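You operate a simulated robot arm through the tools that you are given. There is no shell and no other tool. Be economical: measure what you need, move in short steps, check, and stop when the job is done.

Carry out the task below with a simulated robot arm. There is one attempt and no reset: what you move stays moved.

TASK
Wax the middle of the red-dot nail brush's back in the clamping jig.
Fine: clamp it first and leave it clamped; use the green pad and the green box; pad back on the black mat, lid shut; the other brush stays unwaxed. Set down upright: green pad. A coat counts when it lies all over at full strength: go over it till it gets no stronger.

The check looks at the end state, three seconds after you hand in, the way a careful person would. Anything else that was tipped, shoved, dropped, spilled or broken makes it a failure. A push-on lid holds only when it is set on centred and level and pressed home; a screw cap is set on level and turned clockwise until tight.

THE ROBOT
A 7-joint arm with a two-finger parallel gripper, fixed in place. Base frame: the origin is at the foot of the arm, x ahead of it, y to its left, z up; the work surface is at about z = 0. Units: mm, degrees, N and s.
With the tool pointing down near the work surface it reaches from about 220 to 580 mm from the base axis. Its first joint turns from -66.0 to 66.0 degrees. Payload 2.5 kg.
The tool frame sits at the grasp point between the pads (the TCP): z along the fingers, y along the line on which they close. The tips reach 23 mm beyond it. The gripper opens to 94 mm. The fingers are 38 mm wide and 10 mm thick; the gripper's body (54 by 96 mm) begins 39 mm behind the TCP.
Orientation is told as [roll, pitch, yaw] about the base's x, y, z axes, in that order, counted from this pose: with the fingers straight down and closing along the base's y, the tool's x points along the base's -x, its y along +y and its z along -z.

THE INTERFACE
- The arm moves only by the tool nudge_tool. Its argument "targets" is a list of rows, each a list of 7 numbers: the shift along the tool's x, y, z in mm, then the turn, a rotation vector about the tool's x, y, z in degrees, then the finger opening in mm, from 0 to 94. In form: [[x, y, z, ax, ay, az, gripper], ...]. A call has 1 to 12 rows; each row shifts and turns the commanded pose from where the row before left it, along the tool's axes as they then stand. Rows are played at 5 a second. More than 50 mm and 8.6 degrees between two rows, or a gripper value outside its range, and nothing of the call is played. A pose out of reach is approached as far as the arm can. The call stops where the force on the tool passes 50 N (or 10 N more than at its start, if that is more) or the arm is blocked; 0.2 s more then pass. The fingers move at their own pace (about 108 mm/s each) and stop on an object; they squeeze with about 37 N. The grip force told is the motor's: it shows also when the fingers shut on nothing. Time passes only in rows, and 0.2 s behind the last, so rows that do not move let the fingers close. It gives the time, the measured TCP pose, the force on the tool (base axes), the opening and the grip force at its end, in the units of the frame above (readings bear some noise), with the torque about the TCP (base axes, N m) and any sound that the robot's microphone picked up.
- Cameras (640 x 400 px; columns grow to the right, rows downward): "scene" is fixed at [101.7, -398.8, 570.9]; the picture's right is [0.93, -0.36, 0.00], its down [-0.14, -0.37, -0.92] and it looks along [0.33, 0.86, -0.39] (base axes); focal length 313 px, centre (320, 200). "wrist" rides on the gripper at [86, 16, -74] in the tool frame; the picture's right is [-0.18, 0.98, 0.00], its down [-0.58, -0.11, -0.81] and it looks along [-0.79, -0.15, 0.59] (tool axes); focal length 243 px, centre (320, 200). There is no depth. A picture from a camera that has moved, and an enlarged one, comes with that camera's place and axes in the base frame and with its lens. The place of the scene camera against the robot may be out by one fixed shift of up to 18 mm in any direction.
- grab_frame(camera): a new picture of that camera. The clock stands still meanwhile.
- zoom(camera, box): a new picture of the part [left, top, right, bottom] of that camera's present view, enlarged. The clock stands still meanwhile.
- sign_off(): hands the job in; it is judged then, once.

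Work in short steps. Places have to be worked out from the pictures, the camera data and where the tool is seen: move nearer, look again, correct. Check each grasp and each placing, and mend what went wrong. You have 120 turns and 84 pictures in all, those below and enlarged ones among them. Open the gripper and draw the arm clear of the work before you hand the job in, unless the task says otherwise; then end with one line.

The tools are called after ">>>" as name(argument=value, ...) on one line, values as JSON. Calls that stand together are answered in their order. nudge_tool: Moves the arm, as the interface text tells. Its arguments: {"type":"object","properties":{"targets":{"type":"array"}},"required":["targets"]} The other tools are called the same way: grab_frame (camera) takes a picture; zoom (camera, box) takes an enlarged picture of a part of a camera's view; sign_off () hands the job in.

At the start:

```text
time: 0.0
ee_pos: [297.1, 332.8, 395.7]
ee_rot: [-0.1, -0.1, 0.1]
force: [-0.5, 0.5, -0.8]
torque: [-0.02, 0.01, -0.01]
finger_gap: 94.1
gripper_force: 0.0
```

scene: 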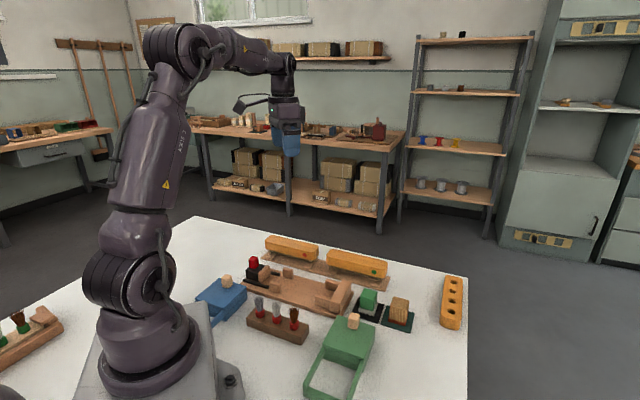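
wrist: 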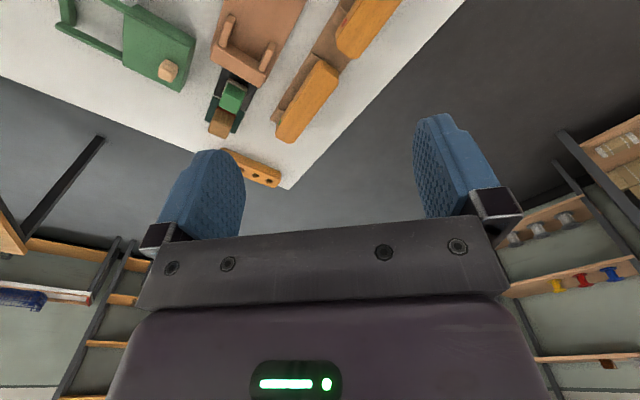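

I begin with enlarged views of the work area.

>>> zoom(camera="scene", box=[180, 220, 340, 320])

>>> zoom(camera="scene", box=[310, 230, 470, 330])

>>> zoom(camera="scene", box=[240, 300, 400, 400])

```text
4.00 times, centred on (260, 270) of scene
camera zoom: at [101.7, -398.8, 570.9], right [0.93, -0.36, 0.0], down [-0.14, -0.37, -0.92], along [0.33, 0.86, -0.39], focal length 1251 px, centre (560, -80)
```

zoom: 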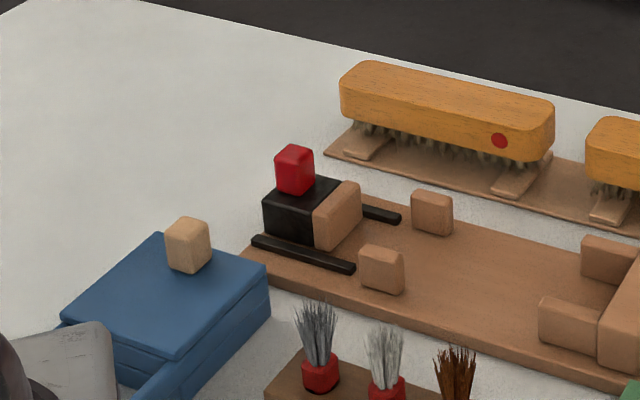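

```text
4.00 times, centred on (390, 280) of scene
camera zoom: at [101.7, -398.8, 570.9], right [0.93, -0.36, 0.0], down [-0.14, -0.37, -0.92], along [0.33, 0.86, -0.39], focal length 1251 px, centre (40, -120)
```

zoom: 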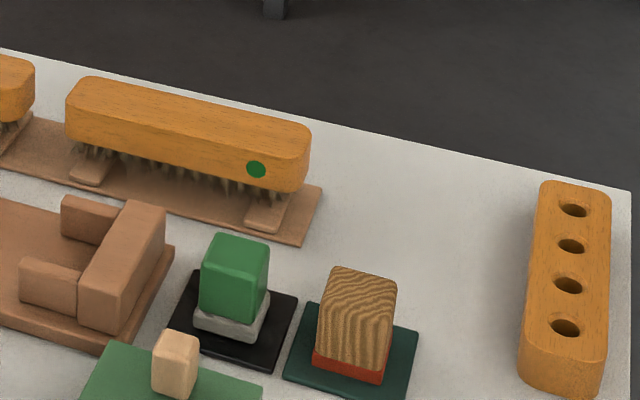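

```text
4.00 times, centred on (320, 350) of scene
camera zoom: at [101.7, -398.8, 570.9], right [0.93, -0.36, 0.0], down [-0.14, -0.37, -0.92], along [0.33, 0.86, -0.39], focal length 1251 px, centre (320, -400)
```

zoom: 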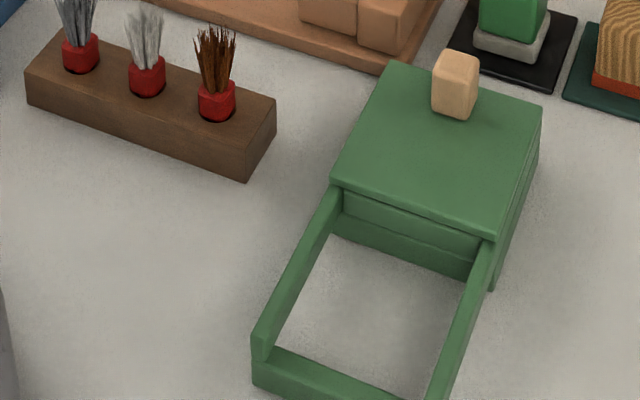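

The jig appears to lie diagonally. I draw the arm back and turn it so the wrist camera looks over the work.

>>> nudge_tool(targets=[[18.4, -38, -10, 0, 0, 0, 94], [18.4, -38, -10, 0, 0, 0, 94], [18.4, -38, -10, 0, 0, 0, 94], [18.4, -38, -10, 0, 0, 0, 94], [18.4, -38, -10, 0, 0, 0, 94], [0, 0, 0, 0, 0, -7, 94], [0, 0, 0, 0, 0, -7, 94], [0, 0, 0, 0, 0, -7, 94], [0, 0, 0, 0, 0, -7, 94], [0, 0, 0, 0, 0, -7, 94], [0, 0, 0, 0, 0, 0, 94]])

>>> grab_frame(camera="wrist")

```text
time: 2.4
ee_pos: [205.7, 143.3, 445.5]
ee_rot: [0.0, 0.0, 35.1]
force: [-0.5, 0.2, -0.4]
torque: [0.0, 0.02, -0.02]
finger_gap: 93.9
gripper_force: 0.1
```

```text
78 pictures are left
camera wrist: at [126.0, 107.1, 520.0], right [-0.41, 0.91, 0.0], down [0.54, 0.25, 0.81], along [0.73, 0.33, -0.59], focal length 243 px, centre (320, 200)
```

wrist: 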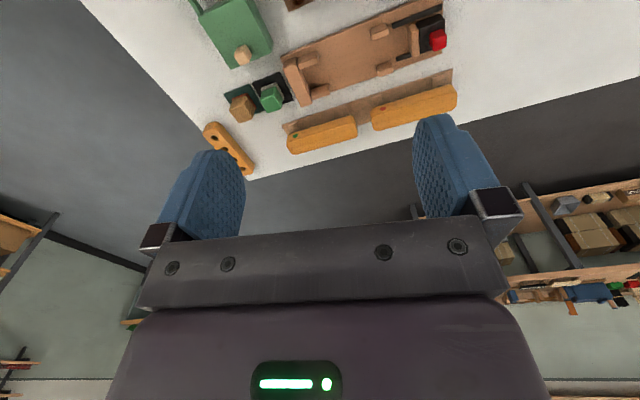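

Good overview; I enlarge the jig/brush and the box parts.

>>> zoom(camera="wrist", box=[270, 0, 478, 130])

>>> zoom(camera="wrist", box=[160, 0, 352, 120])

```text
3.08 times, centred on (374, 65) of wrist
camera zoom: at [126.0, 107.1, 520.0], right [-0.41, 0.91, 0.0], down [0.54, 0.25, 0.81], along [0.73, 0.33, -0.59], focal length 746 px, centre (154, 615)
```

zoom: 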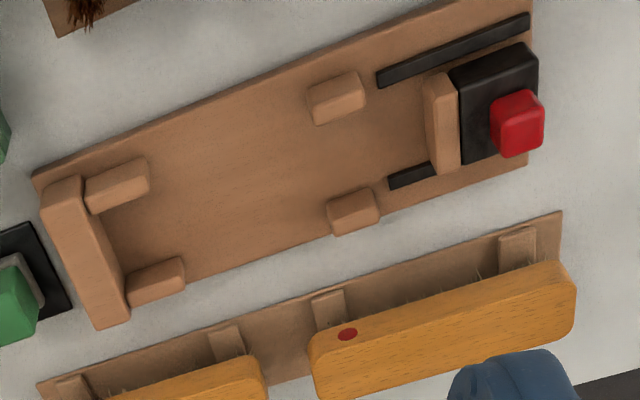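

```text
3.33 times, centred on (256, 60) of wrist
camera zoom: at [126.0, 107.1, 520.0], right [-0.41, 0.91, 0.0], down [0.54, 0.25, 0.81], along [0.73, 0.33, -0.59], focal length 809 px, centre (533, 667)
```

zoom: 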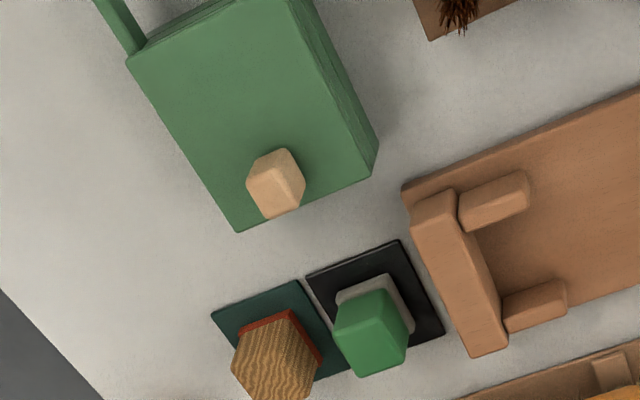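

Jig long axis runs about (-0.66, 0.75). I turn the tool to yaw ≈131° so the fingers close across the brush, checking that the wrist permits it.

>>> nudge_tool(targets=[[0, 0, 0, 0, 0, -8, 94], [0, 0, 0, 0, 0, -8, 94], [0, 0, 0, 0, 0, -8, 94], [0, 0, 0, 0, 0, -8, 94], [0, 0, 0, 0, 0, -8, 94], [0, 0, 0, 0, 0, -8, 94], [0, 0, 0, 0, 0, -8, 94], [0, 0, 0, 0, 0, -8, 94], [0, 0, 0, 0, 0, -8, 94], [0, 0, 0, 0, 0, -8, 94], [0, 0, 0, 0, 0, -8, 94], [0, 0, 0, 0, 0, -8, 94]])

```text
time: 5.0
ee_pos: [204.9, 143.7, 445.0]
ee_rot: [0.0, 0.0, 131.2]
force: [-0.1, 0.2, -0.6]
torque: [-0.03, -0.01, 0.01]
finger_gap: 93.8
gripper_force: 0.0
```

Rotation works. Now move over near the jig/brush for closer viewing.

>>> nudge_tool(targets=[[-8.1, -38, 29, 0, 0, 0, 94], [-8.1, -38, 29, 0, 0, 0, 94], [-8.1, -38, 29, 0, 0, 0, 94], [-8.1, -38, 29, 0, 0, 0, 94], [-8.1, -38, 29, 0, 0, 0, 94], [-8.1, -38, 29, 0, 0, 0, 94], [0, 0, 0, 0, 0, 0, 94]])

>>> grab_frame(camera="wrist")

>>> zoom(camera="scene", box=[220, 210, 412, 330])

```text
time: 6.6
ee_pos: [346.5, 330.2, 271.2]
ee_rot: [0.0, 0.0, 131.0]
force: [-0.3, 1.1, -1.0]
torque: [-0.02, -0.02, -0.01]
finger_gap: 93.9
gripper_force: 0.1
```

```text
75 pictures are left
camera wrist: at [390.7, 254.3, 346.3], right [-0.86, -0.51, 0.0], down [-0.3, 0.51, 0.81], along [-0.41, 0.7, -0.59], focal length 243 px, centre (320, 200)
```

wrist: 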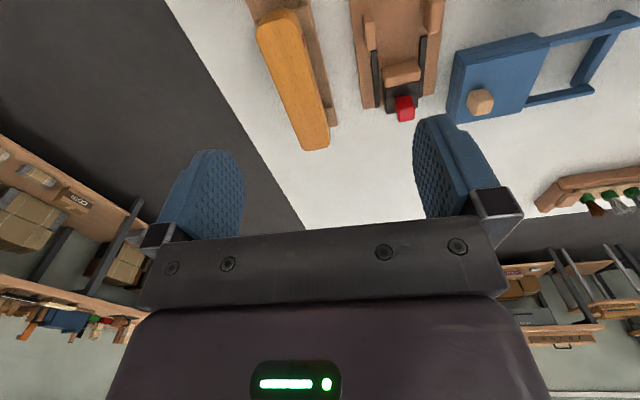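

```text
3.33 times, centred on (316, 270) of scene
camera zoom: at [101.8, -398.8, 570.9], right [0.93, -0.36, 0.0], down [-0.14, -0.37, -0.92], along [0.33, 0.86, -0.39], focal length 1042 px, centre (333, -33)
```

zoom: 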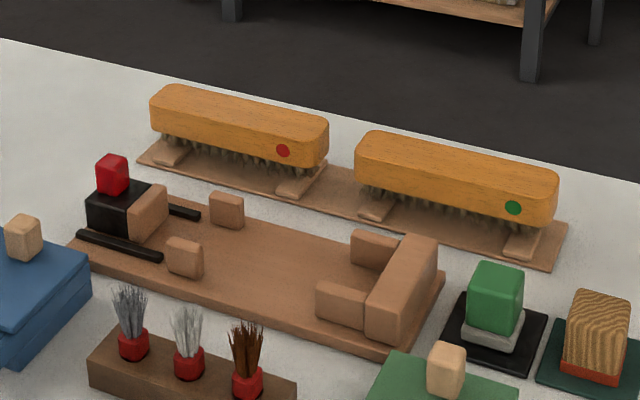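

Zoom on the brush and the jaw from this pose for measurement.

>>> zoom(camera="wrist", box=[230, 0, 470, 150])

```text
2.67 times, centred on (350, 75) of wrist
camera zoom: at [390.7, 254.3, 346.3], right [-0.86, -0.51, 0.0], down [-0.3, 0.51, 0.81], along [-0.41, 0.7, -0.59], focal length 647 px, centre (240, 533)
```

zoom: 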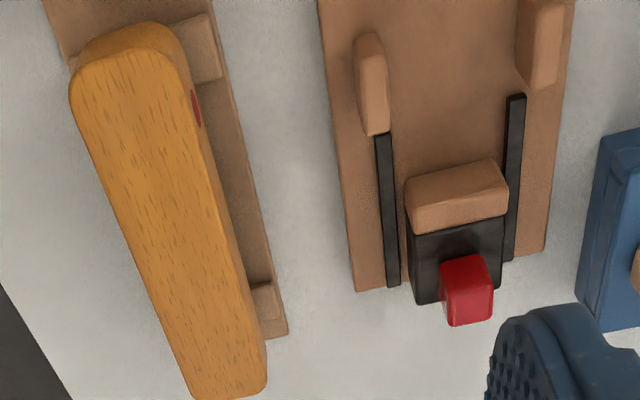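

Brush and jig both lie at ~135°. I align to yaw 135 and hover above the estimated brush centre (~(323,413)).

>>> nudge_tool(targets=[[0, 0, 0, 0, 0, -4, 94], [-25, -14, 40, 0, 0, 0, 94], [-25, -14, 40, 0, 0, 0, 94], [-25, -14, 40, 0, 0, 0, 94], [0, 0, 0, 0, 0, 0, 94]])

>>> grab_frame(camera="wrist")

>>> zoom(camera="scene", box=[220, 180, 412, 300])

```text
time: 7.8
ee_pos: [322.9, 413.3, 151.9]
ee_rot: [0.1, -0.1, 135.0]
force: [-0.3, -0.4, -0.4]
torque: [-0.02, -0.01, 0.0]
finger_gap: 94.2
gripper_force: 0.0
```

```text
72 pictures are left
camera wrist: at [372.9, 340.9, 226.1], right [-0.83, -0.56, 0.0], down [-0.33, 0.49, 0.81], along [-0.46, 0.67, -0.59], focal length 243 px, centre (320, 200)
```

wrist: 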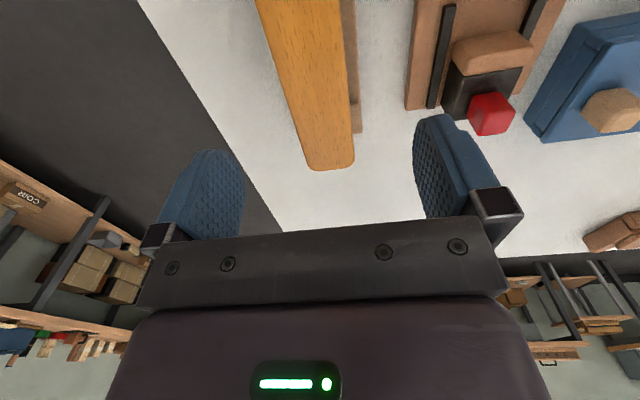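

```text
3.33 times, centred on (316, 240) of scene
camera zoom: at [101.8, -398.8, 570.9], right [0.93, -0.36, 0.0], down [-0.14, -0.37, -0.92], along [0.33, 0.86, -0.39], focal length 1042 px, centre (333, 67)
```

zoom: 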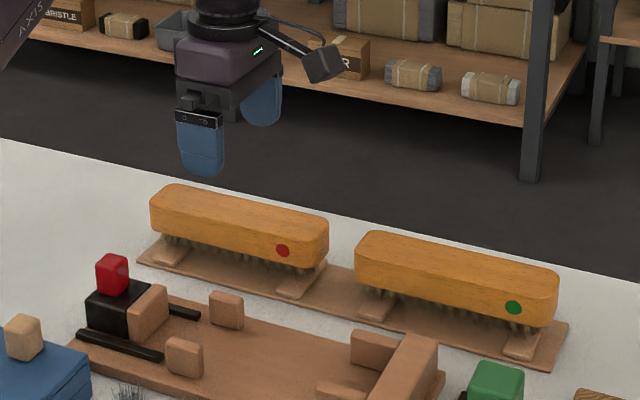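

The brush midline lies ~4 mm outward of the TCP. Correct and descend to z≈48, then close.

>>> nudge_tool(targets=[[0, -4, 35, 0, 0, 0, 94], [0, 0, 35, 0, 0, 0, 94], [0, 0, 20, 0, 0, 0, 94], [0, 0, 14, 0, 0, 0, 94], [0, 0, 0, 0, 0, 0, 94]])

>>> zoom(camera="scene", box=[240, 190, 400, 290])

```text
time: 9.0
ee_pos: [324.8, 416.9, 48.6]
ee_rot: [0.0, 0.0, 135.0]
force: [-0.2, -0.2, -0.2]
torque: [-0.01, 0.04, -0.01]
finger_gap: 94.1
gripper_force: 0.1
```

```text
4.00 times, centred on (320, 240) of scene
camera zoom: at [101.7, -398.8, 570.9], right [0.93, -0.36, 0.0], down [-0.14, -0.37, -0.92], along [0.33, 0.86, -0.39], focal length 1251 px, centre (320, 40)
```

zoom: 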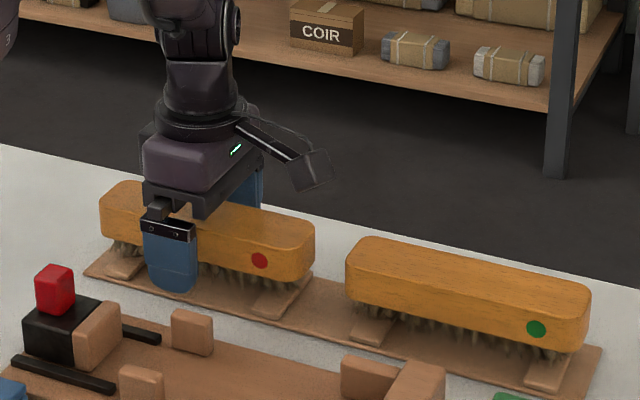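

The grip is near the brush middle; shift ~7 mm toward the dot end, then close.

>>> nudge_tool(targets=[[7, 0, 0, 0, 0, 0, 94], [0, 0, 0, 0, 0, 0, 60], [0, 0, 0, 0, 0, 0, 30], [0, 0, 0, 0, 0, 0, 30], [0, 0, 0, 0, 0, 0, 30]])

```text
time: 10.2
ee_pos: [330.8, 411.1, 48.1]
ee_rot: [0.1, 0.0, 135.0]
force: [0.3, 0.5, 2.0]
torque: [0.21, 0.26, -0.02]
finger_gap: 45.8
gripper_force: 37.1
```

Gripped at 45.8 mm width. Lift straight up.

>>> nudge_tool(targets=[[0, 0, -15, 0, 0, 0, 30], [0, 0, -30, 0, 0, 0, 30], [0, 0, -40, 0, 0, 0, 30], [0, 0, 0, 0, 0, 0, 30]])

>>> zoom(camera="scene", box=[220, 190, 412, 310])

>>> grab_frame(camera="wrist")

```text
time: 11.2
ee_pos: [329.4, 410.3, 133.2]
ee_rot: [0.1, 0.0, 135.0]
force: [-0.4, -0.8, 0.3]
torque: [0.01, 0.04, 0.01]
finger_gap: 30.0
gripper_force: 0.0
```

```text
3.33 times, centred on (316, 250) of scene
camera zoom: at [101.7, -398.8, 570.9], right [0.93, -0.36, 0.0], down [-0.14, -0.37, -0.92], along [0.33, 0.86, -0.39], focal length 1042 px, centre (333, 33)
```

zoom: 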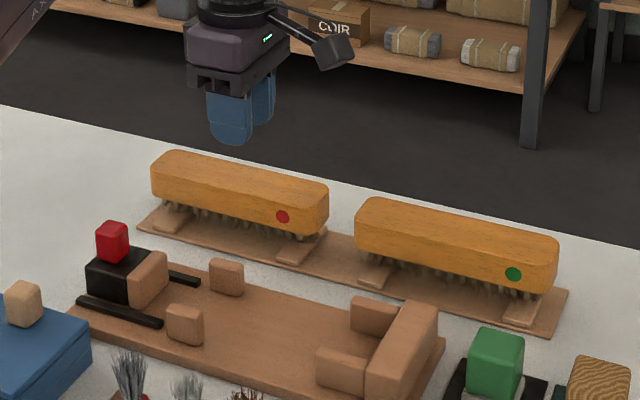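

```text
68 pictures are left
camera wrist: at [380.1, 337.7, 208.1], right [-0.83, -0.56, 0.0], down [-0.33, 0.49, 0.81], along [-0.46, 0.67, -0.59], focal length 243 px, centre (320, 200)
```

wrist: 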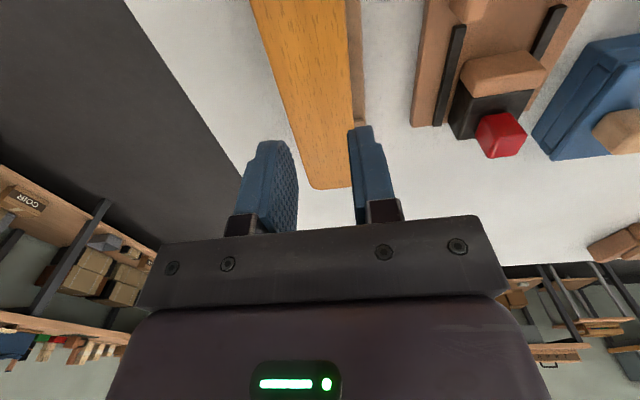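

The brush slipped out and is still on its rack. I retry deeper, with the closing command at 0 and a slow lift. Open and descend first.

>>> nudge_tool(targets=[[0, 0, 0, 0, 0, 0, 80], [0, 0, 0, 0, 0, 0, 80], [0, 0, 40, 0, 0, 0, 80], [0, 0, 35, 0, 0, 0, 80], [0, 0, 18, 0, 0, 0, 80], [0, 0, 0, 0, 0, 0, 40], [0, 0, 0, 0, 0, 0, 0], [0, 0, 0, 0, 0, 0, 0], [0, 0, 0, 0, 0, 0, 0], [0, 0, 0, 0, 0, 0, 0]])

>>> zoom(camera="scene", box=[240, 200, 368, 280])

```text
time: 13.4
ee_pos: [330.5, 410.0, 41.6]
ee_rot: [0.0, 0.1, 134.9]
force: [0.2, 0.0, 0.5]
torque: [-0.01, -0.05, 0.01]
finger_gap: 45.7
gripper_force: 36.7
```

```text
5.00 times, centred on (304, 240) of scene
camera zoom: at [101.7, -398.8, 570.9], right [0.93, -0.36, 0.0], down [-0.14, -0.37, -0.92], along [0.33, 0.86, -0.39], focal length 1564 px, centre (400, 0)
```

zoom: 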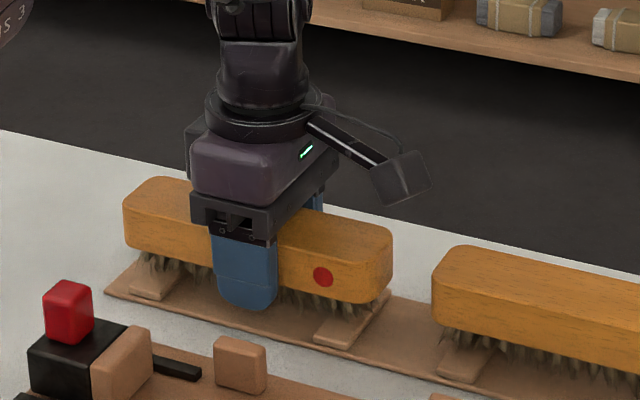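

Solid grip. Lift slowly and check.

>>> nudge_tool(targets=[[0, 0, -3, 0, 0, 0, 0], [0, 0, -4, 0, 0, 0, 0], [0, 0, -5, 0, 0, 0, 0], [0, 0, -6, 0, 0, 0, 0], [0, 0, -8, 0, 0, 0, 0], [0, 0, 0, 0, 0, 0, 0]])

```text
time: 14.8
ee_pos: [330.1, 409.6, 64.6]
ee_rot: [0.0, 0.0, 135.0]
force: [0.8, -0.3, -1.3]
torque: [-0.01, 0.03, 0.01]
finger_gap: 45.9
gripper_force: 36.8
```

Held. Lift higher, then look.

>>> nudge_tool(targets=[[0, 0, -12, 0, 0, 0, 0], [0, 0, -18, 0, 0, 0, 0], [0, 0, -20, 0, 0, 0, 0], [0, 0, -20, 0, 0, 0, 0], [0, 0, -10, 0, 0, 0, 0], [0, 0, 0, 0, 0, 0, 0]])

>>> zoom(camera="scene", box=[220, 170, 412, 290])

>>> grab_frame(camera="wrist")

```text
time: 16.2
ee_pos: [329.4, 409.9, 146.6]
ee_rot: [0.0, 0.0, 135.0]
force: [-0.2, 0.1, -3.1]
torque: [-0.03, -0.02, 0.01]
finger_gap: 45.7
gripper_force: 36.9
```

```text
3.33 times, centred on (316, 230) of scene
camera zoom: at [101.8, -398.8, 570.9], right [0.93, -0.36, 0.0], down [-0.14, -0.37, -0.92], along [0.33, 0.86, -0.39], focal length 1042 px, centre (333, 100)
```

zoom: 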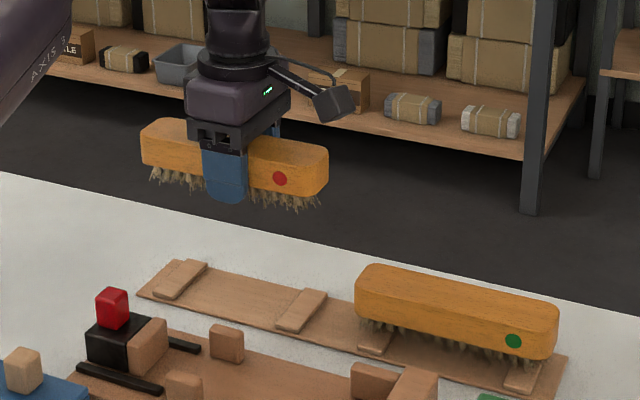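

```text
65 pictures are left
camera wrist: at [380.6, 337.4, 220.6], right [-0.82, -0.57, 0.0], down [-0.33, 0.49, 0.81], along [-0.46, 0.66, -0.59], focal length 243 px, centre (320, 200)
```

wrist: 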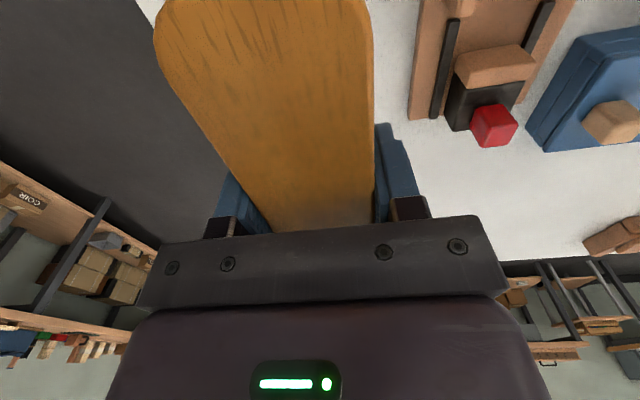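

Brush held level. To measure the jig precisely, I slide back along the jig axis and look at it from the side.

>>> nudge_tool(targets=[[25, 0, -7, 0, 0, 0, 0], [35, 0, -7, 0, 0, 0, 0], [35, 0, -7, 0, 0, 0, 0], [35, 0, -7, 0, 0, 0, 0], [20, 0, -7, 0, 0, 0, 0], [0, 0, 0, 0, 0, 0, 0]])

>>> zoom(camera="wrist", box=[368, 0, 592, 140])

```text
time: 17.6
ee_pos: [436.8, 304.5, 181.0]
ee_rot: [0.0, -0.1, 135.0]
force: [0.2, 0.7, -1.7]
torque: [-0.02, 0.0, -0.02]
finger_gap: 45.9
gripper_force: 37.3
```

```text
2.86 times, centred on (480, 70) of wrist
camera zoom: at [487.4, 232.0, 255.9], right [-0.82, -0.57, 0.0], down [-0.33, 0.49, 0.81], along [-0.46, 0.67, -0.59], focal length 693 px, centre (-137, 571)
```

zoom: 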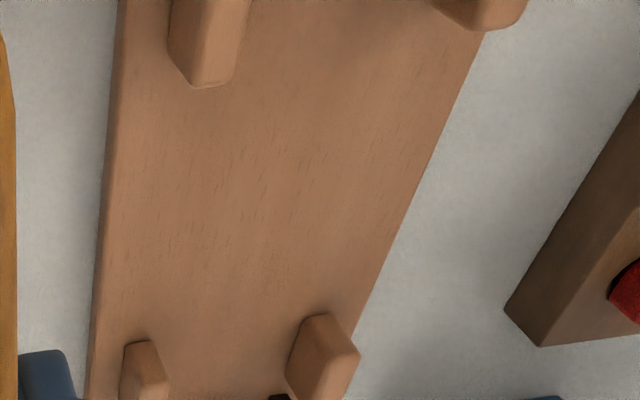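

Jig centreline is at about n≈397 (n along (0.707,0.707)), post clearance ~5 mm each side. Move the brush above the pocket at z≈115.

>>> nudge_tool(targets=[[-12, 25, 0, 0, 0, 0, 0], [-12, 26, 0, 0, 0, 0, 0], [-12, 26, 0, 0, 0, 0, 0], [-12, 25, 0, 0, 0, 0, 0], [-12.5, 25.4, 0, 0, 0, 0, 0], [0, 0, 30, 0, 0, 0, 0], [0, 0, 35, 0, 0, 0, 0], [0, 0, 0, 0, 0, 0, 0]])

>>> zoom(camera="scene", box=[230, 210, 390, 310])

>>> grab_frame(camera="wrist")

```text
time: 19.4
ee_pos: [303.5, 256.4, 115.7]
ee_rot: [0.0, 0.1, 135.1]
force: [-0.2, 0.8, -1.9]
torque: [-0.03, -0.02, 0.02]
finger_gap: 45.5
gripper_force: 37.0
```

```text
4.00 times, centred on (310, 260) of scene
camera zoom: at [101.8, -398.8, 570.9], right [0.93, -0.36, 0.0], down [-0.14, -0.37, -0.92], along [0.33, 0.86, -0.39], focal length 1251 px, centre (360, -40)
```

zoom: 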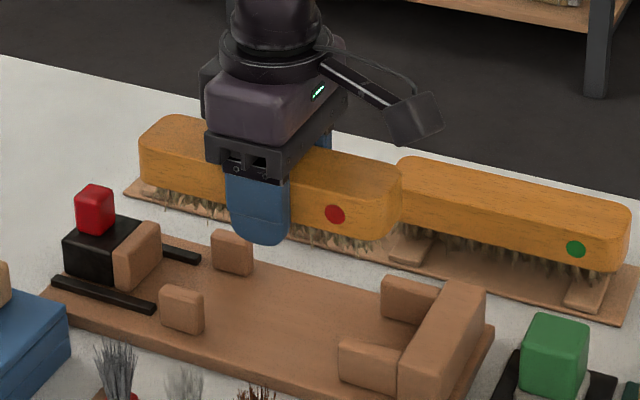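

```text
62 pictures are left
camera wrist: at [353.5, 184.6, 190.0], right [-0.82, -0.57, 0.0], down [-0.33, 0.49, 0.81], along [-0.46, 0.67, -0.59], focal length 243 px, centre (320, 200)
```

wrist: 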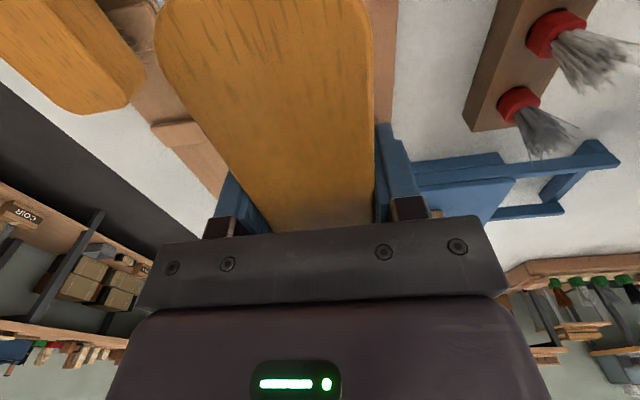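

Brush seems ~10 mm too far from the fixed stop and sits off-centre in the grip; shift 10 mm toward the stop and lower to just above the posts.

>>> nudge_tool(targets=[[10, 0, 10, 0, 0, 0, 0], [0, 0, 12, 0, 0, 0, 0], [0, 0, 8, 0, 0, 0, 0], [0, 0, 0, 0, 0, 0, 0]])

>>> zoom(camera="scene", box=[240, 230, 368, 310])

>>> grab_frame(camera="wrist")

```text
time: 20.4
ee_pos: [311.1, 250.8, 86.6]
ee_rot: [0.1, 0.1, 135.0]
force: [1.0, 0.9, -1.6]
torque: [0.0, 0.01, -0.01]
finger_gap: 45.4
gripper_force: 36.9
```

```text
5.00 times, centred on (304, 270) of scene
camera zoom: at [101.8, -398.8, 570.9], right [0.93, -0.36, 0.0], down [-0.14, -0.37, -0.92], along [0.33, 0.86, -0.39], focal length 1564 px, centre (400, -150)
```

zoom: 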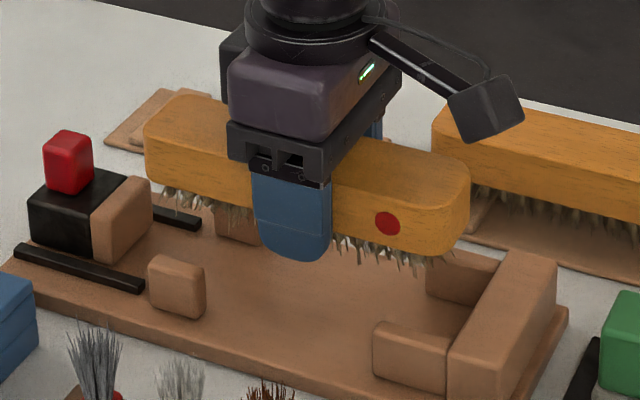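

```text
60 pictures are left
camera wrist: at [360.7, 177.9, 160.0], right [-0.82, -0.57, 0.0], down [-0.34, 0.49, 0.81], along [-0.46, 0.67, -0.59], focal length 243 px, centre (320, 200)
```

wrist: 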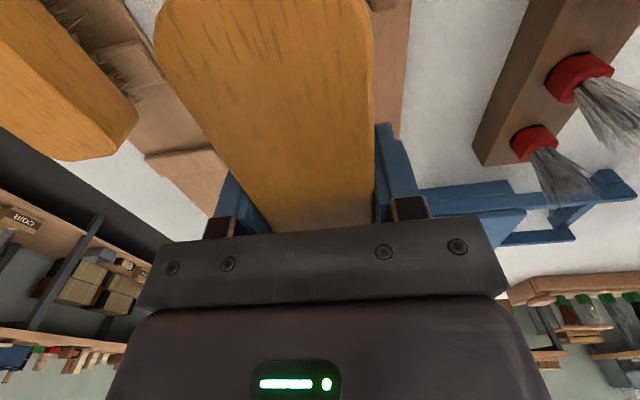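

Back off 3 mm from the stop and lower to z≈66 to check fit against the posts.

>>> nudge_tool(targets=[[-3, 0, 8, 0, 0, 0, 0], [0, 0, 8, 0, 0, 0, 0], [0, 0, 4, 0, 0, 0, 0], [0, 0, 0, 0, 0, 0, 0]])

>>> zoom(camera="scene", box=[240, 240, 368, 320])

```text
time: 21.4
ee_pos: [308.4, 252.3, 65.6]
ee_rot: [0.0, 0.0, 135.0]
force: [0.4, -0.1, -1.8]
torque: [-0.02, 0.0, 0.02]
finger_gap: 45.9
gripper_force: 37.2
```

```text
5.00 times, centred on (304, 280) of scene
camera zoom: at [101.8, -398.8, 570.9], right [0.93, -0.36, 0.0], down [-0.14, -0.37, -0.92], along [0.33, 0.86, -0.39], focal length 1564 px, centre (400, -200)
```

zoom: 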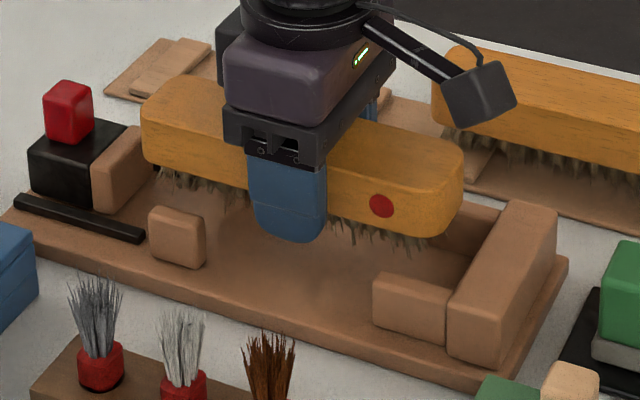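

Alignment looks right. Continue lowering in small steps, watching the force.

>>> nudge_tool(targets=[[0, 0, 4, 0, 0, 0, 0], [0, 0, 4, 0, 0, 0, 0], [0, 0, 3, 0, 0, 0, 0], [0, 0, 0, 0, 0, 0, 0]])

>>> zoom(camera="scene", box=[240, 240, 368, 320])

```text
time: 22.4
ee_pos: [308.5, 251.7, 54.7]
ee_rot: [0.0, 0.1, 134.9]
force: [-0.6, 0.1, -1.3]
torque: [0.02, -0.03, 0.01]
finger_gap: 45.6
gripper_force: 37.4
```

```text
5.00 times, centred on (304, 280) of scene
camera zoom: at [101.8, -398.8, 570.9], right [0.93, -0.36, 0.0], down [-0.14, -0.37, -0.92], along [0.33, 0.86, -0.39], focal length 1564 px, centre (400, -200)
```

zoom: 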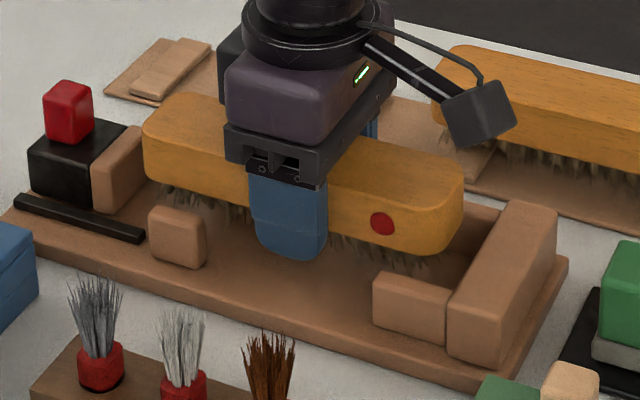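

Brush is slightly toward the far side; shift 2 mm toward the base and lower further.

>>> nudge_tool(targets=[[0, 2, 0, 0, 0, 0, 0], [0, 0, 3, 0, 0, 0, 0], [0, 0, 3, 0, 0, 0, 0], [0, 0, 2, 0, 0, 0, 0], [0, 0, 0, 0, 0, 0, 0]])

>>> zoom(camera="scene", box=[240, 240, 368, 320])

```text
time: 23.6
ee_pos: [307.8, 250.7, 48.0]
ee_rot: [0.0, 0.1, 134.9]
force: [-0.7, 0.3, -1.1]
torque: [-0.02, 0.02, -0.05]
finger_gap: 45.9
gripper_force: 36.8
```

```text
5.00 times, centred on (304, 280) of scene
camera zoom: at [101.8, -398.8, 570.9], right [0.93, -0.36, 0.0], down [-0.14, -0.37, -0.92], along [0.33, 0.86, -0.39], focal length 1564 px, centre (400, -200)
```

zoom: 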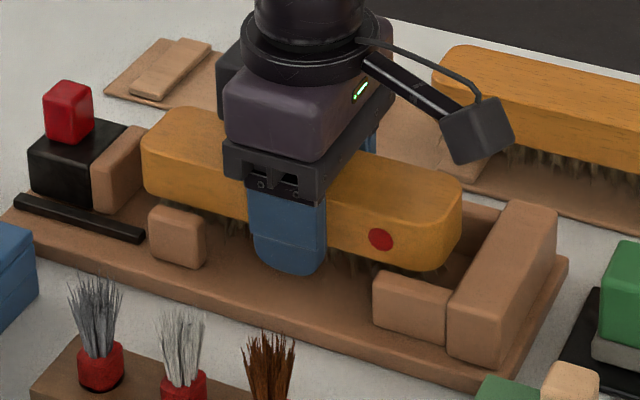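

Fits between posts. Lower until contact.

>>> nudge_tool(targets=[[0, 0, 2, 0, 0, 0, 0], [0, 0, 2, 0, 0, 0, 0], [0, 0, 2, 0, 0, 0, 0], [0, 0, 0, 0, 0, 0, 0]])

```text
time: 24.6
ee_pos: [307.0, 251.1, 42.7]
ee_rot: [0.0, 0.2, 135.1]
force: [-8.3, -7.5, 30.7]
torque: [0.04, 0.35, 0.32]
finger_gap: 45.9
gripper_force: 36.9
```

Contact with 31 N and a sideways component; look before releasing.

>>> nudge_tool(targets=[[0, 0, -1, 0, 0, 0, 0], [0, 0, 0, 0, 0, 0, 0]])

>>> zoom(camera="scene", box=[240, 240, 368, 320])

>>> zoom(camera="wrist", box=[100, 0, 480, 240])

```text
time: 25.2
ee_pos: [307.7, 250.9, 41.9]
ee_rot: [0.0, 0.0, 135.0]
force: [-3.6, -0.1, 15.7]
torque: [-0.8, -0.58, -0.16]
finger_gap: 46.0
gripper_force: 37.2
```

```text
5.00 times, centred on (304, 280) of scene
camera zoom: at [101.7, -398.8, 570.9], right [0.93, -0.36, 0.0], down [-0.14, -0.36, -0.92], along [0.33, 0.86, -0.39], focal length 1564 px, centre (400, -200)
```

zoom: 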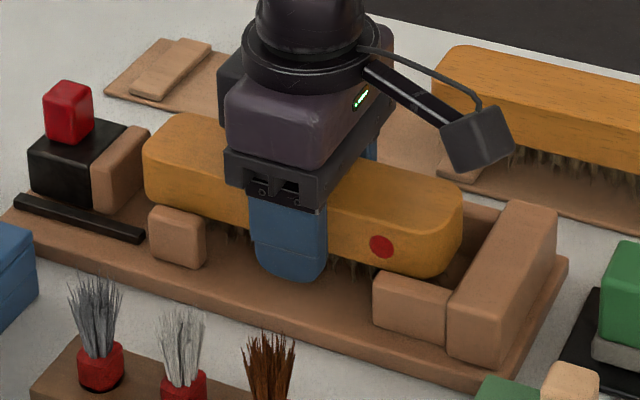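

```text
1.67 times, centred on (290, 120) of wrist
camera zoom: at [357.5, 178.3, 116.1], right [-0.83, -0.56, 0.0], down [-0.34, 0.49, 0.81], along [-0.45, 0.67, -0.59], focal length 404 px, centre (370, 333)
```

zoom: 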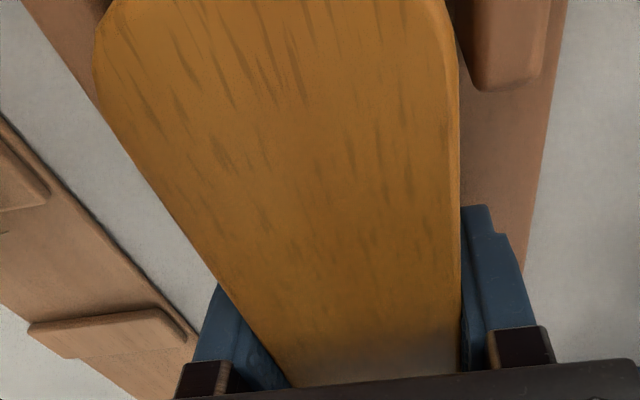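

Brush sits between the posts on its bristles. Ease 1 mm, release, and check that it stays.

>>> nudge_tool(targets=[[0, 0, -0.7, 0, 0, 0, 0], [0, 0, 0, 0, 0, 0, 52], [0, 0, 0, 0, 0, 0, 66], [0, 0, 0, 0, 0, 0, 66]])

>>> nudge_tool(targets=[[0, 0, -15, 0, 0, 0, 66], [0, 0, -35, 0, 0, 0, 66], [0, 0, -40, 0, 0, 0, 66], [20, 0, -40, 0, 0, 0, 66], [30, 0, -30, 0, 0, 0, 66], [40, 0, -20, 0, 0, 0, 66], [0, 0, 0, 0, 0, 0, 66]])

>>> zoom(camera="scene", box=[230, 225, 390, 325])

>>> grab_frame(camera="wrist")

```text
time: 26.2
ee_pos: [306.7, 251.2, 42.1]
ee_rot: [0.0, 0.0, 135.0]
force: [-0.4, 0.2, -0.4]
torque: [0.0, 0.0, 0.06]
finger_gap: 65.9
gripper_force: 0.0
```

```text
time: 27.8
ee_pos: [370.7, 185.8, 223.7]
ee_rot: [-0.1, 0.0, 135.0]
force: [0.6, -0.5, -0.9]
torque: [0.0, -0.04, 0.0]
finger_gap: 66.1
gripper_force: 0.1
```

```text
4.00 times, centred on (310, 275) of scene
camera zoom: at [101.7, -398.8, 570.9], right [0.93, -0.36, 0.0], down [-0.14, -0.37, -0.92], along [0.33, 0.86, -0.39], focal length 1251 px, centre (360, -100)
```

zoom: 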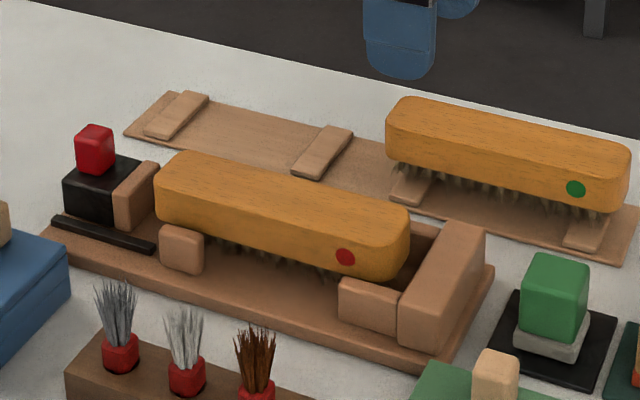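

```text
53 pictures are left
camera wrist: at [420.9, 113.8, 297.4], right [-0.82, -0.57, 0.0], down [-0.33, 0.49, 0.81], along [-0.46, 0.67, -0.59], focal length 243 px, centre (320, 200)
```

wrist: 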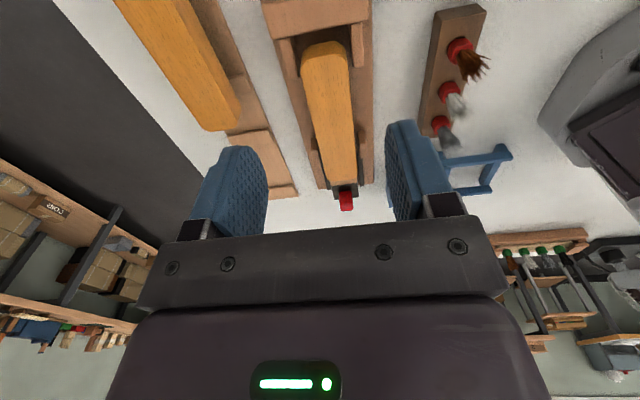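

Brush sits well in the jig. Next clamp: fly over along the jig to hover above the red knob (est. e≈112, n≈395).

>>> nudge_tool(targets=[[-40, -1, 0, 0, 0, 0, 66], [-42, -1, 10, 0, 0, 0, 66], [-42, 0, 15, 0, 0, 0, 66], [-42, 0, 15, 0, 0, 0, 66], [-42, 0, 20, 0, 0, 0, 66], [-35, 0, 20, 0, 0, 0, 66], [0, 0, 0, 0, 0, 0, 66]])

>>> zoom(camera="scene", box=[200, 190, 328, 270])

>>> grab_frame(camera="wrist")

```text
time: 29.4
ee_pos: [201.3, 360.8, 141.5]
ee_rot: [0.0, 0.1, 135.0]
force: [1.4, 0.0, 0.0]
torque: [-0.02, 0.0, 0.02]
finger_gap: 65.9
gripper_force: 0.1
```

```text
5.00 times, centred on (264, 230) of scene
camera zoom: at [101.7, -398.8, 570.9], right [0.93, -0.36, 0.0], down [-0.14, -0.37, -0.92], along [0.33, 0.86, -0.39], focal length 1564 px, centre (600, 50)
```

zoom: 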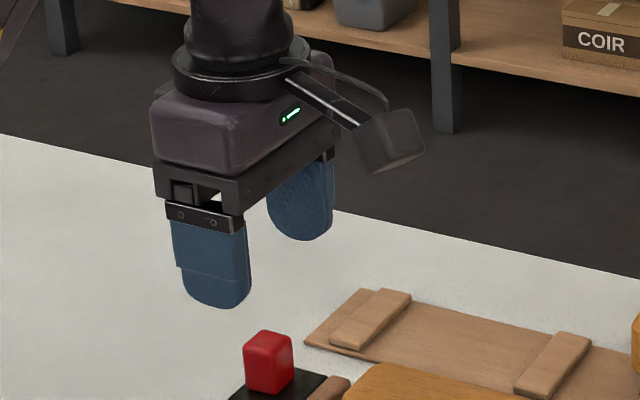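

```text
51 pictures are left
camera wrist: at [250.4, 288.3, 215.6], right [-0.83, -0.56, 0.0], down [-0.33, 0.49, 0.81], along [-0.46, 0.67, -0.59], focal length 243 px, centre (320, 200)
```

wrist: 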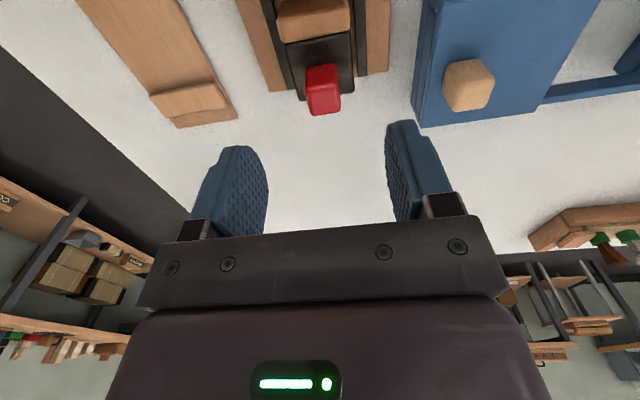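

Knob is centred below. Descend to z≈70, straddling the knob, with a look before closing.

>>> nudge_tool(targets=[[0, 0, 30, 0, 0, 0, 66], [0, 0, 25, 0, 0, 0, 66], [0, 0, 14, 0, 0, 0, 66], [0, 0, 0, 0, 0, 0, 66]])

>>> zoom(camera="scene", box=[210, 220, 306, 280])

```text
time: 30.4
ee_pos: [200.5, 358.7, 73.2]
ee_rot: [-0.1, 0.1, 135.0]
force: [-0.3, 0.5, 0.1]
torque: [0.02, 0.0, -0.01]
finger_gap: 66.2
gripper_force: 0.1
```

```text
6.67 times, centred on (258, 250) of scene
camera zoom: at [101.7, -398.8, 570.9], right [0.93, -0.36, 0.0], down [-0.14, -0.37, -0.92], along [0.33, 0.86, -0.39], focal length 2085 px, centre (733, -133)
```

zoom: 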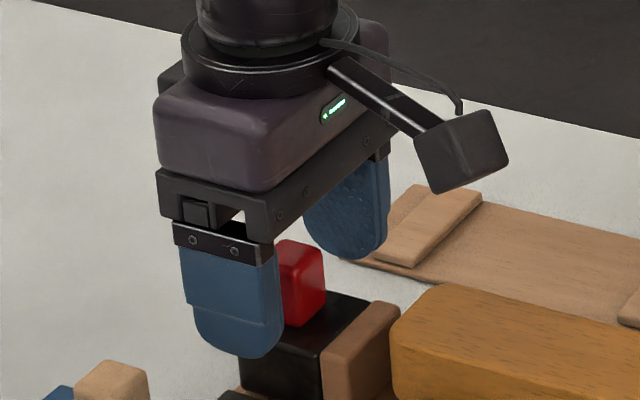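

Knob is between the fingers. Close on it.

>>> nudge_tool(targets=[[0, 0, 1, 0, 0, 0, 40], [0, 0, 0, 0, 0, 0, 10], [0, 0, 0, 0, 0, 0, 0], [0, 0, 0, 0, 0, 0, 0]])

```text
time: 31.4
ee_pos: [199.5, 359.7, 72.0]
ee_rot: [0.2, 0.1, 135.0]
force: [-12.6, -15.8, 9.9]
torque: [-0.19, -0.56, -0.21]
finger_gap: 21.9
gripper_force: 44.9
```

Gripped the 22 mm knob; ~20 N side load shows I am slightly outward. Ease 1.5 mm inward, then slide toward the fixed stop.

>>> nudge_tool(targets=[[0, 1.5, -0.5, 0, 0, 0, 0], [4, 0, 0, 0, 0, 0, 0], [4, 0, 0, 0, 0, 0, 0], [0, 0, 0, 0, 0, 0, 0]])

```text
time: 32.4
ee_pos: [204.4, 353.4, 72.7]
ee_rot: [0.1, -0.1, 134.9]
force: [2.3, 3.0, -30.6]
torque: [-0.05, 0.23, 0.13]
finger_gap: 21.9
gripper_force: 45.0
```

The jaw slides. Relax the upward pull and continue.

>>> nudge_tool(targets=[[3, 0, 0.8, 0, 0, 0, 0], [4, 0, 0, 0, 0, 0, 0], [4, 0, 0, 0, 0, 0, 0], [0, 0, 0, 0, 0, 0, 0]])

>>> zoom(camera="scene", box=[220, 225, 380, 325])

```text
time: 33.4
ee_pos: [213.5, 345.1, 72.9]
ee_rot: [-0.1, -0.1, 135.0]
force: [-0.7, 0.9, -13.0]
torque: [-0.18, -0.08, 0.05]
finger_gap: 21.6
gripper_force: 45.4
```

```text
4.00 times, centred on (300, 275) of scene
camera zoom: at [101.8, -398.8, 571.0], right [0.93, -0.36, 0.0], down [-0.14, -0.37, -0.92], along [0.33, 0.86, -0.39], focal length 1251 px, centre (400, -100)
```

zoom: 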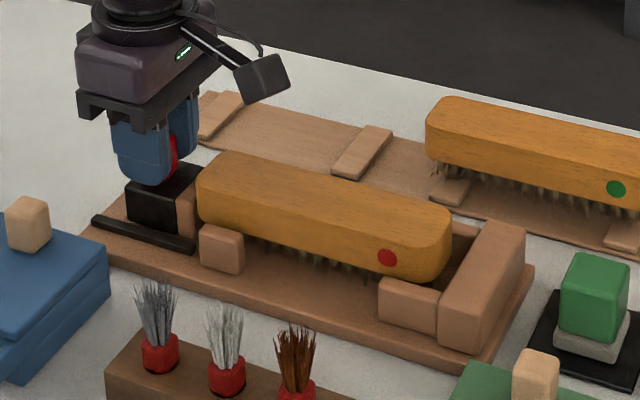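

Jaw is about to meet the brush. Keep pushing in small steps, watching the push force.

>>> nudge_tool(targets=[[4, 0, 0.3, 0, 0, 0, 0], [4, 0, 0, 0, 0, 0, 0], [4, 0, 0, 0, 0, 0, 0], [0, 0, 0, 0, 0, 0, 0]])

```text
time: 34.4
ee_pos: [218.3, 340.0, 72.0]
ee_rot: [-0.1, -0.5, 135.2]
force: [-19.5, 22.6, -4.7]
torque: [-0.13, 0.64, -0.72]
finger_gap: 21.9
gripper_force: 45.5
```

Resistance ~30 N as the jaw pushes the brush. Continue a bit.

>>> nudge_tool(targets=[[2, 0, 0, 0, 0, 0, 0], [2, 0, 0, 0, 0, 0, 0], [0, 0, 0, 0, 0, 0, 0]])

>>> zoom(camera="scene", box=[220, 225, 380, 325])

```text
time: 35.2
ee_pos: [220.9, 337.2, 72.4]
ee_rot: [-0.2, -0.5, 135.3]
force: [-18.8, 24.7, -0.5]
torque: [-0.24, 0.58, -0.79]
finger_gap: 21.7
gripper_force: 44.8
```

```text
4.00 times, centred on (300, 275) of scene
camera zoom: at [101.8, -398.8, 570.9], right [0.93, -0.36, 0.0], down [-0.14, -0.37, -0.92], along [0.33, 0.86, -0.39], focal length 1251 px, centre (400, -100)
```

zoom: 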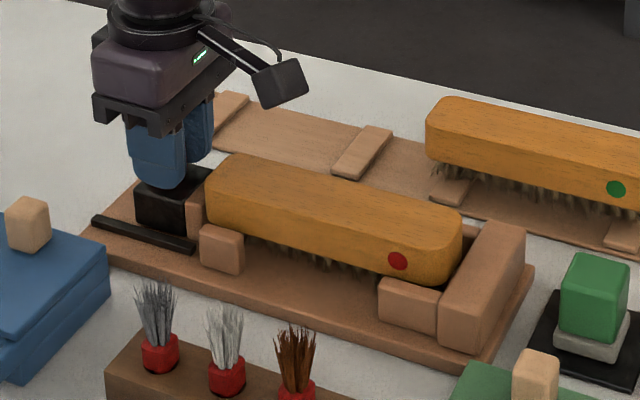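

Brush slides along; gap to the stop is shrinking. Keep pushing.

>>> nudge_tool(targets=[[2, 0, 0, 0, 0, 0, 0], [2, 0, 0, 0, 0, 0, 0], [2, 0, 0, 0, 0, 0, 0], [2, 0, 0, 0, 0, 0, 0], [2, 0, 0, 0, 0, 0, 0], [0, 0, 0, 0, 0, 0, 0]])

>>> zoom(camera="scene", box=[220, 225, 380, 325])

```text
time: 36.6
ee_pos: [228.2, 330.9, 72.7]
ee_rot: [-0.2, -0.4, 135.4]
force: [-16.4, 25.7, -3.5]
torque: [0.01, 0.45, -0.56]
finger_gap: 21.5
gripper_force: 45.1
```

```text
4.00 times, centred on (300, 275) of scene
camera zoom: at [101.8, -398.8, 570.9], right [0.93, -0.36, 0.0], down [-0.14, -0.37, -0.92], along [0.33, 0.86, -0.39], focal length 1251 px, centre (400, -100)
```

zoom: 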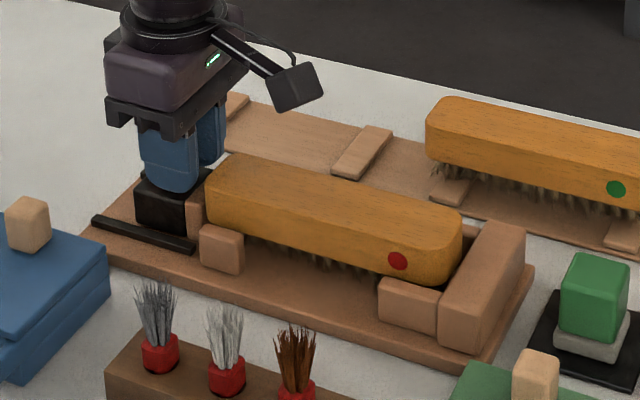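

The fingers slipped along the knob while jaw and brush stayed — probably clamped. Inspect closely.

>>> zoom(camera="scene", box=[304, 260, 368, 300])

>>> zoom(camera="scene", box=[240, 250, 304, 290])

```text
10.00 times, centred on (336, 280) of scene
camera zoom: at [101.8, -398.8, 570.9], right [0.93, -0.36, 0.0], down [-0.14, -0.37, -0.92], along [0.33, 0.86, -0.39], focal length 3128 px, centre (160, -600)
```

zoom: 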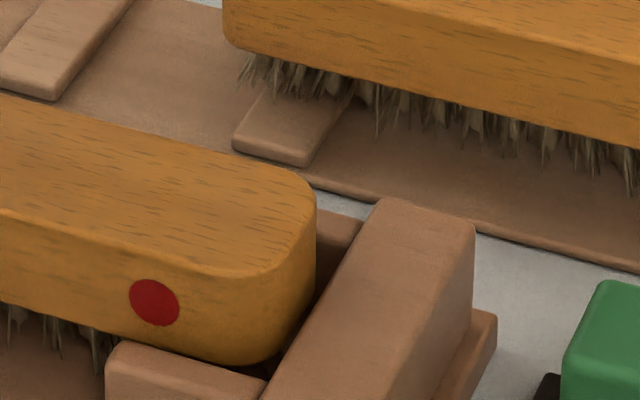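

```text
10.00 times, centred on (272, 270) of scene
camera zoom: at [101.8, -398.8, 570.9], right [0.93, -0.36, 0.0], down [-0.14, -0.37, -0.92], along [0.33, 0.86, -0.39], focal length 3128 px, centre (800, -500)
```

zoom: 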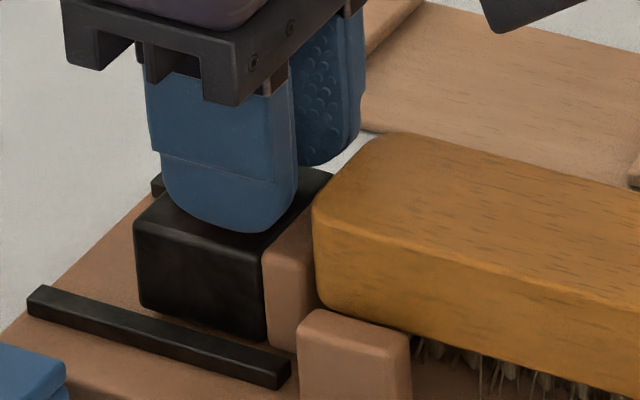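

Looks nearly home. I'll release, go behind the knob with closed fingers and push firmly to be sure.

>>> nudge_tool(targets=[[0, 0, 0, 0, 0, 0, 50], [0, 0, 0, 0, 0, 0, 50], [0, 0, -25, 0, 0, 0, 50], [-25, 0, -15, 0, 0, 0, 50], [-28, 0, 0, 0, 0, 0, 20], [0, 0, 0, 0, 0, 0, 0], [0, 0, 0, 0, 0, 0, 0]])

>>> grab_frame(camera="wrist")

>>> zoom(camera="scene", box=[216, 220, 344, 300])

```text
time: 38.2
ee_pos: [193.6, 365.1, 112.1]
ee_rot: [0.0, 0.1, 135.0]
force: [0.4, -0.7, -0.8]
torque: [-0.01, 0.01, 0.01]
finger_gap: 0.3
gripper_force: 37.4
```

```text
44 pictures are left
camera wrist: at [243.5, 292.5, 186.0], right [-0.82, -0.57, 0.0], down [-0.33, 0.49, 0.81], along [-0.46, 0.67, -0.59], focal length 243 px, centre (320, 200)
```

wrist: 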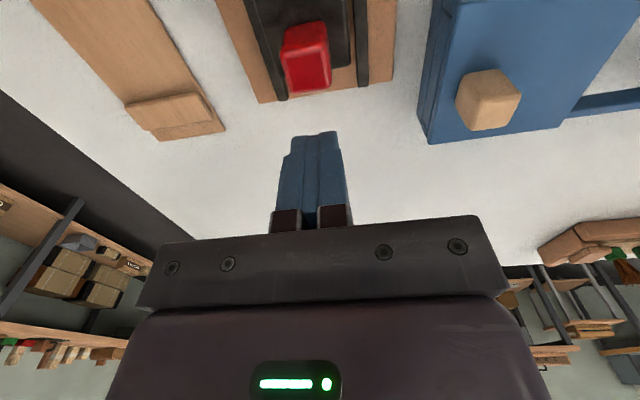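

```text
5.00 times, centred on (280, 260) of scene
camera zoom: at [101.7, -398.8, 570.9], right [0.93, -0.36, 0.0], down [-0.14, -0.37, -0.92], along [0.33, 0.86, -0.39], focal length 1564 px, centre (520, -100)
```

zoom: 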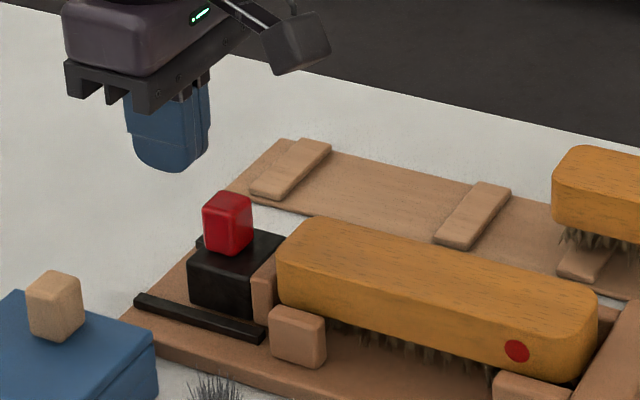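

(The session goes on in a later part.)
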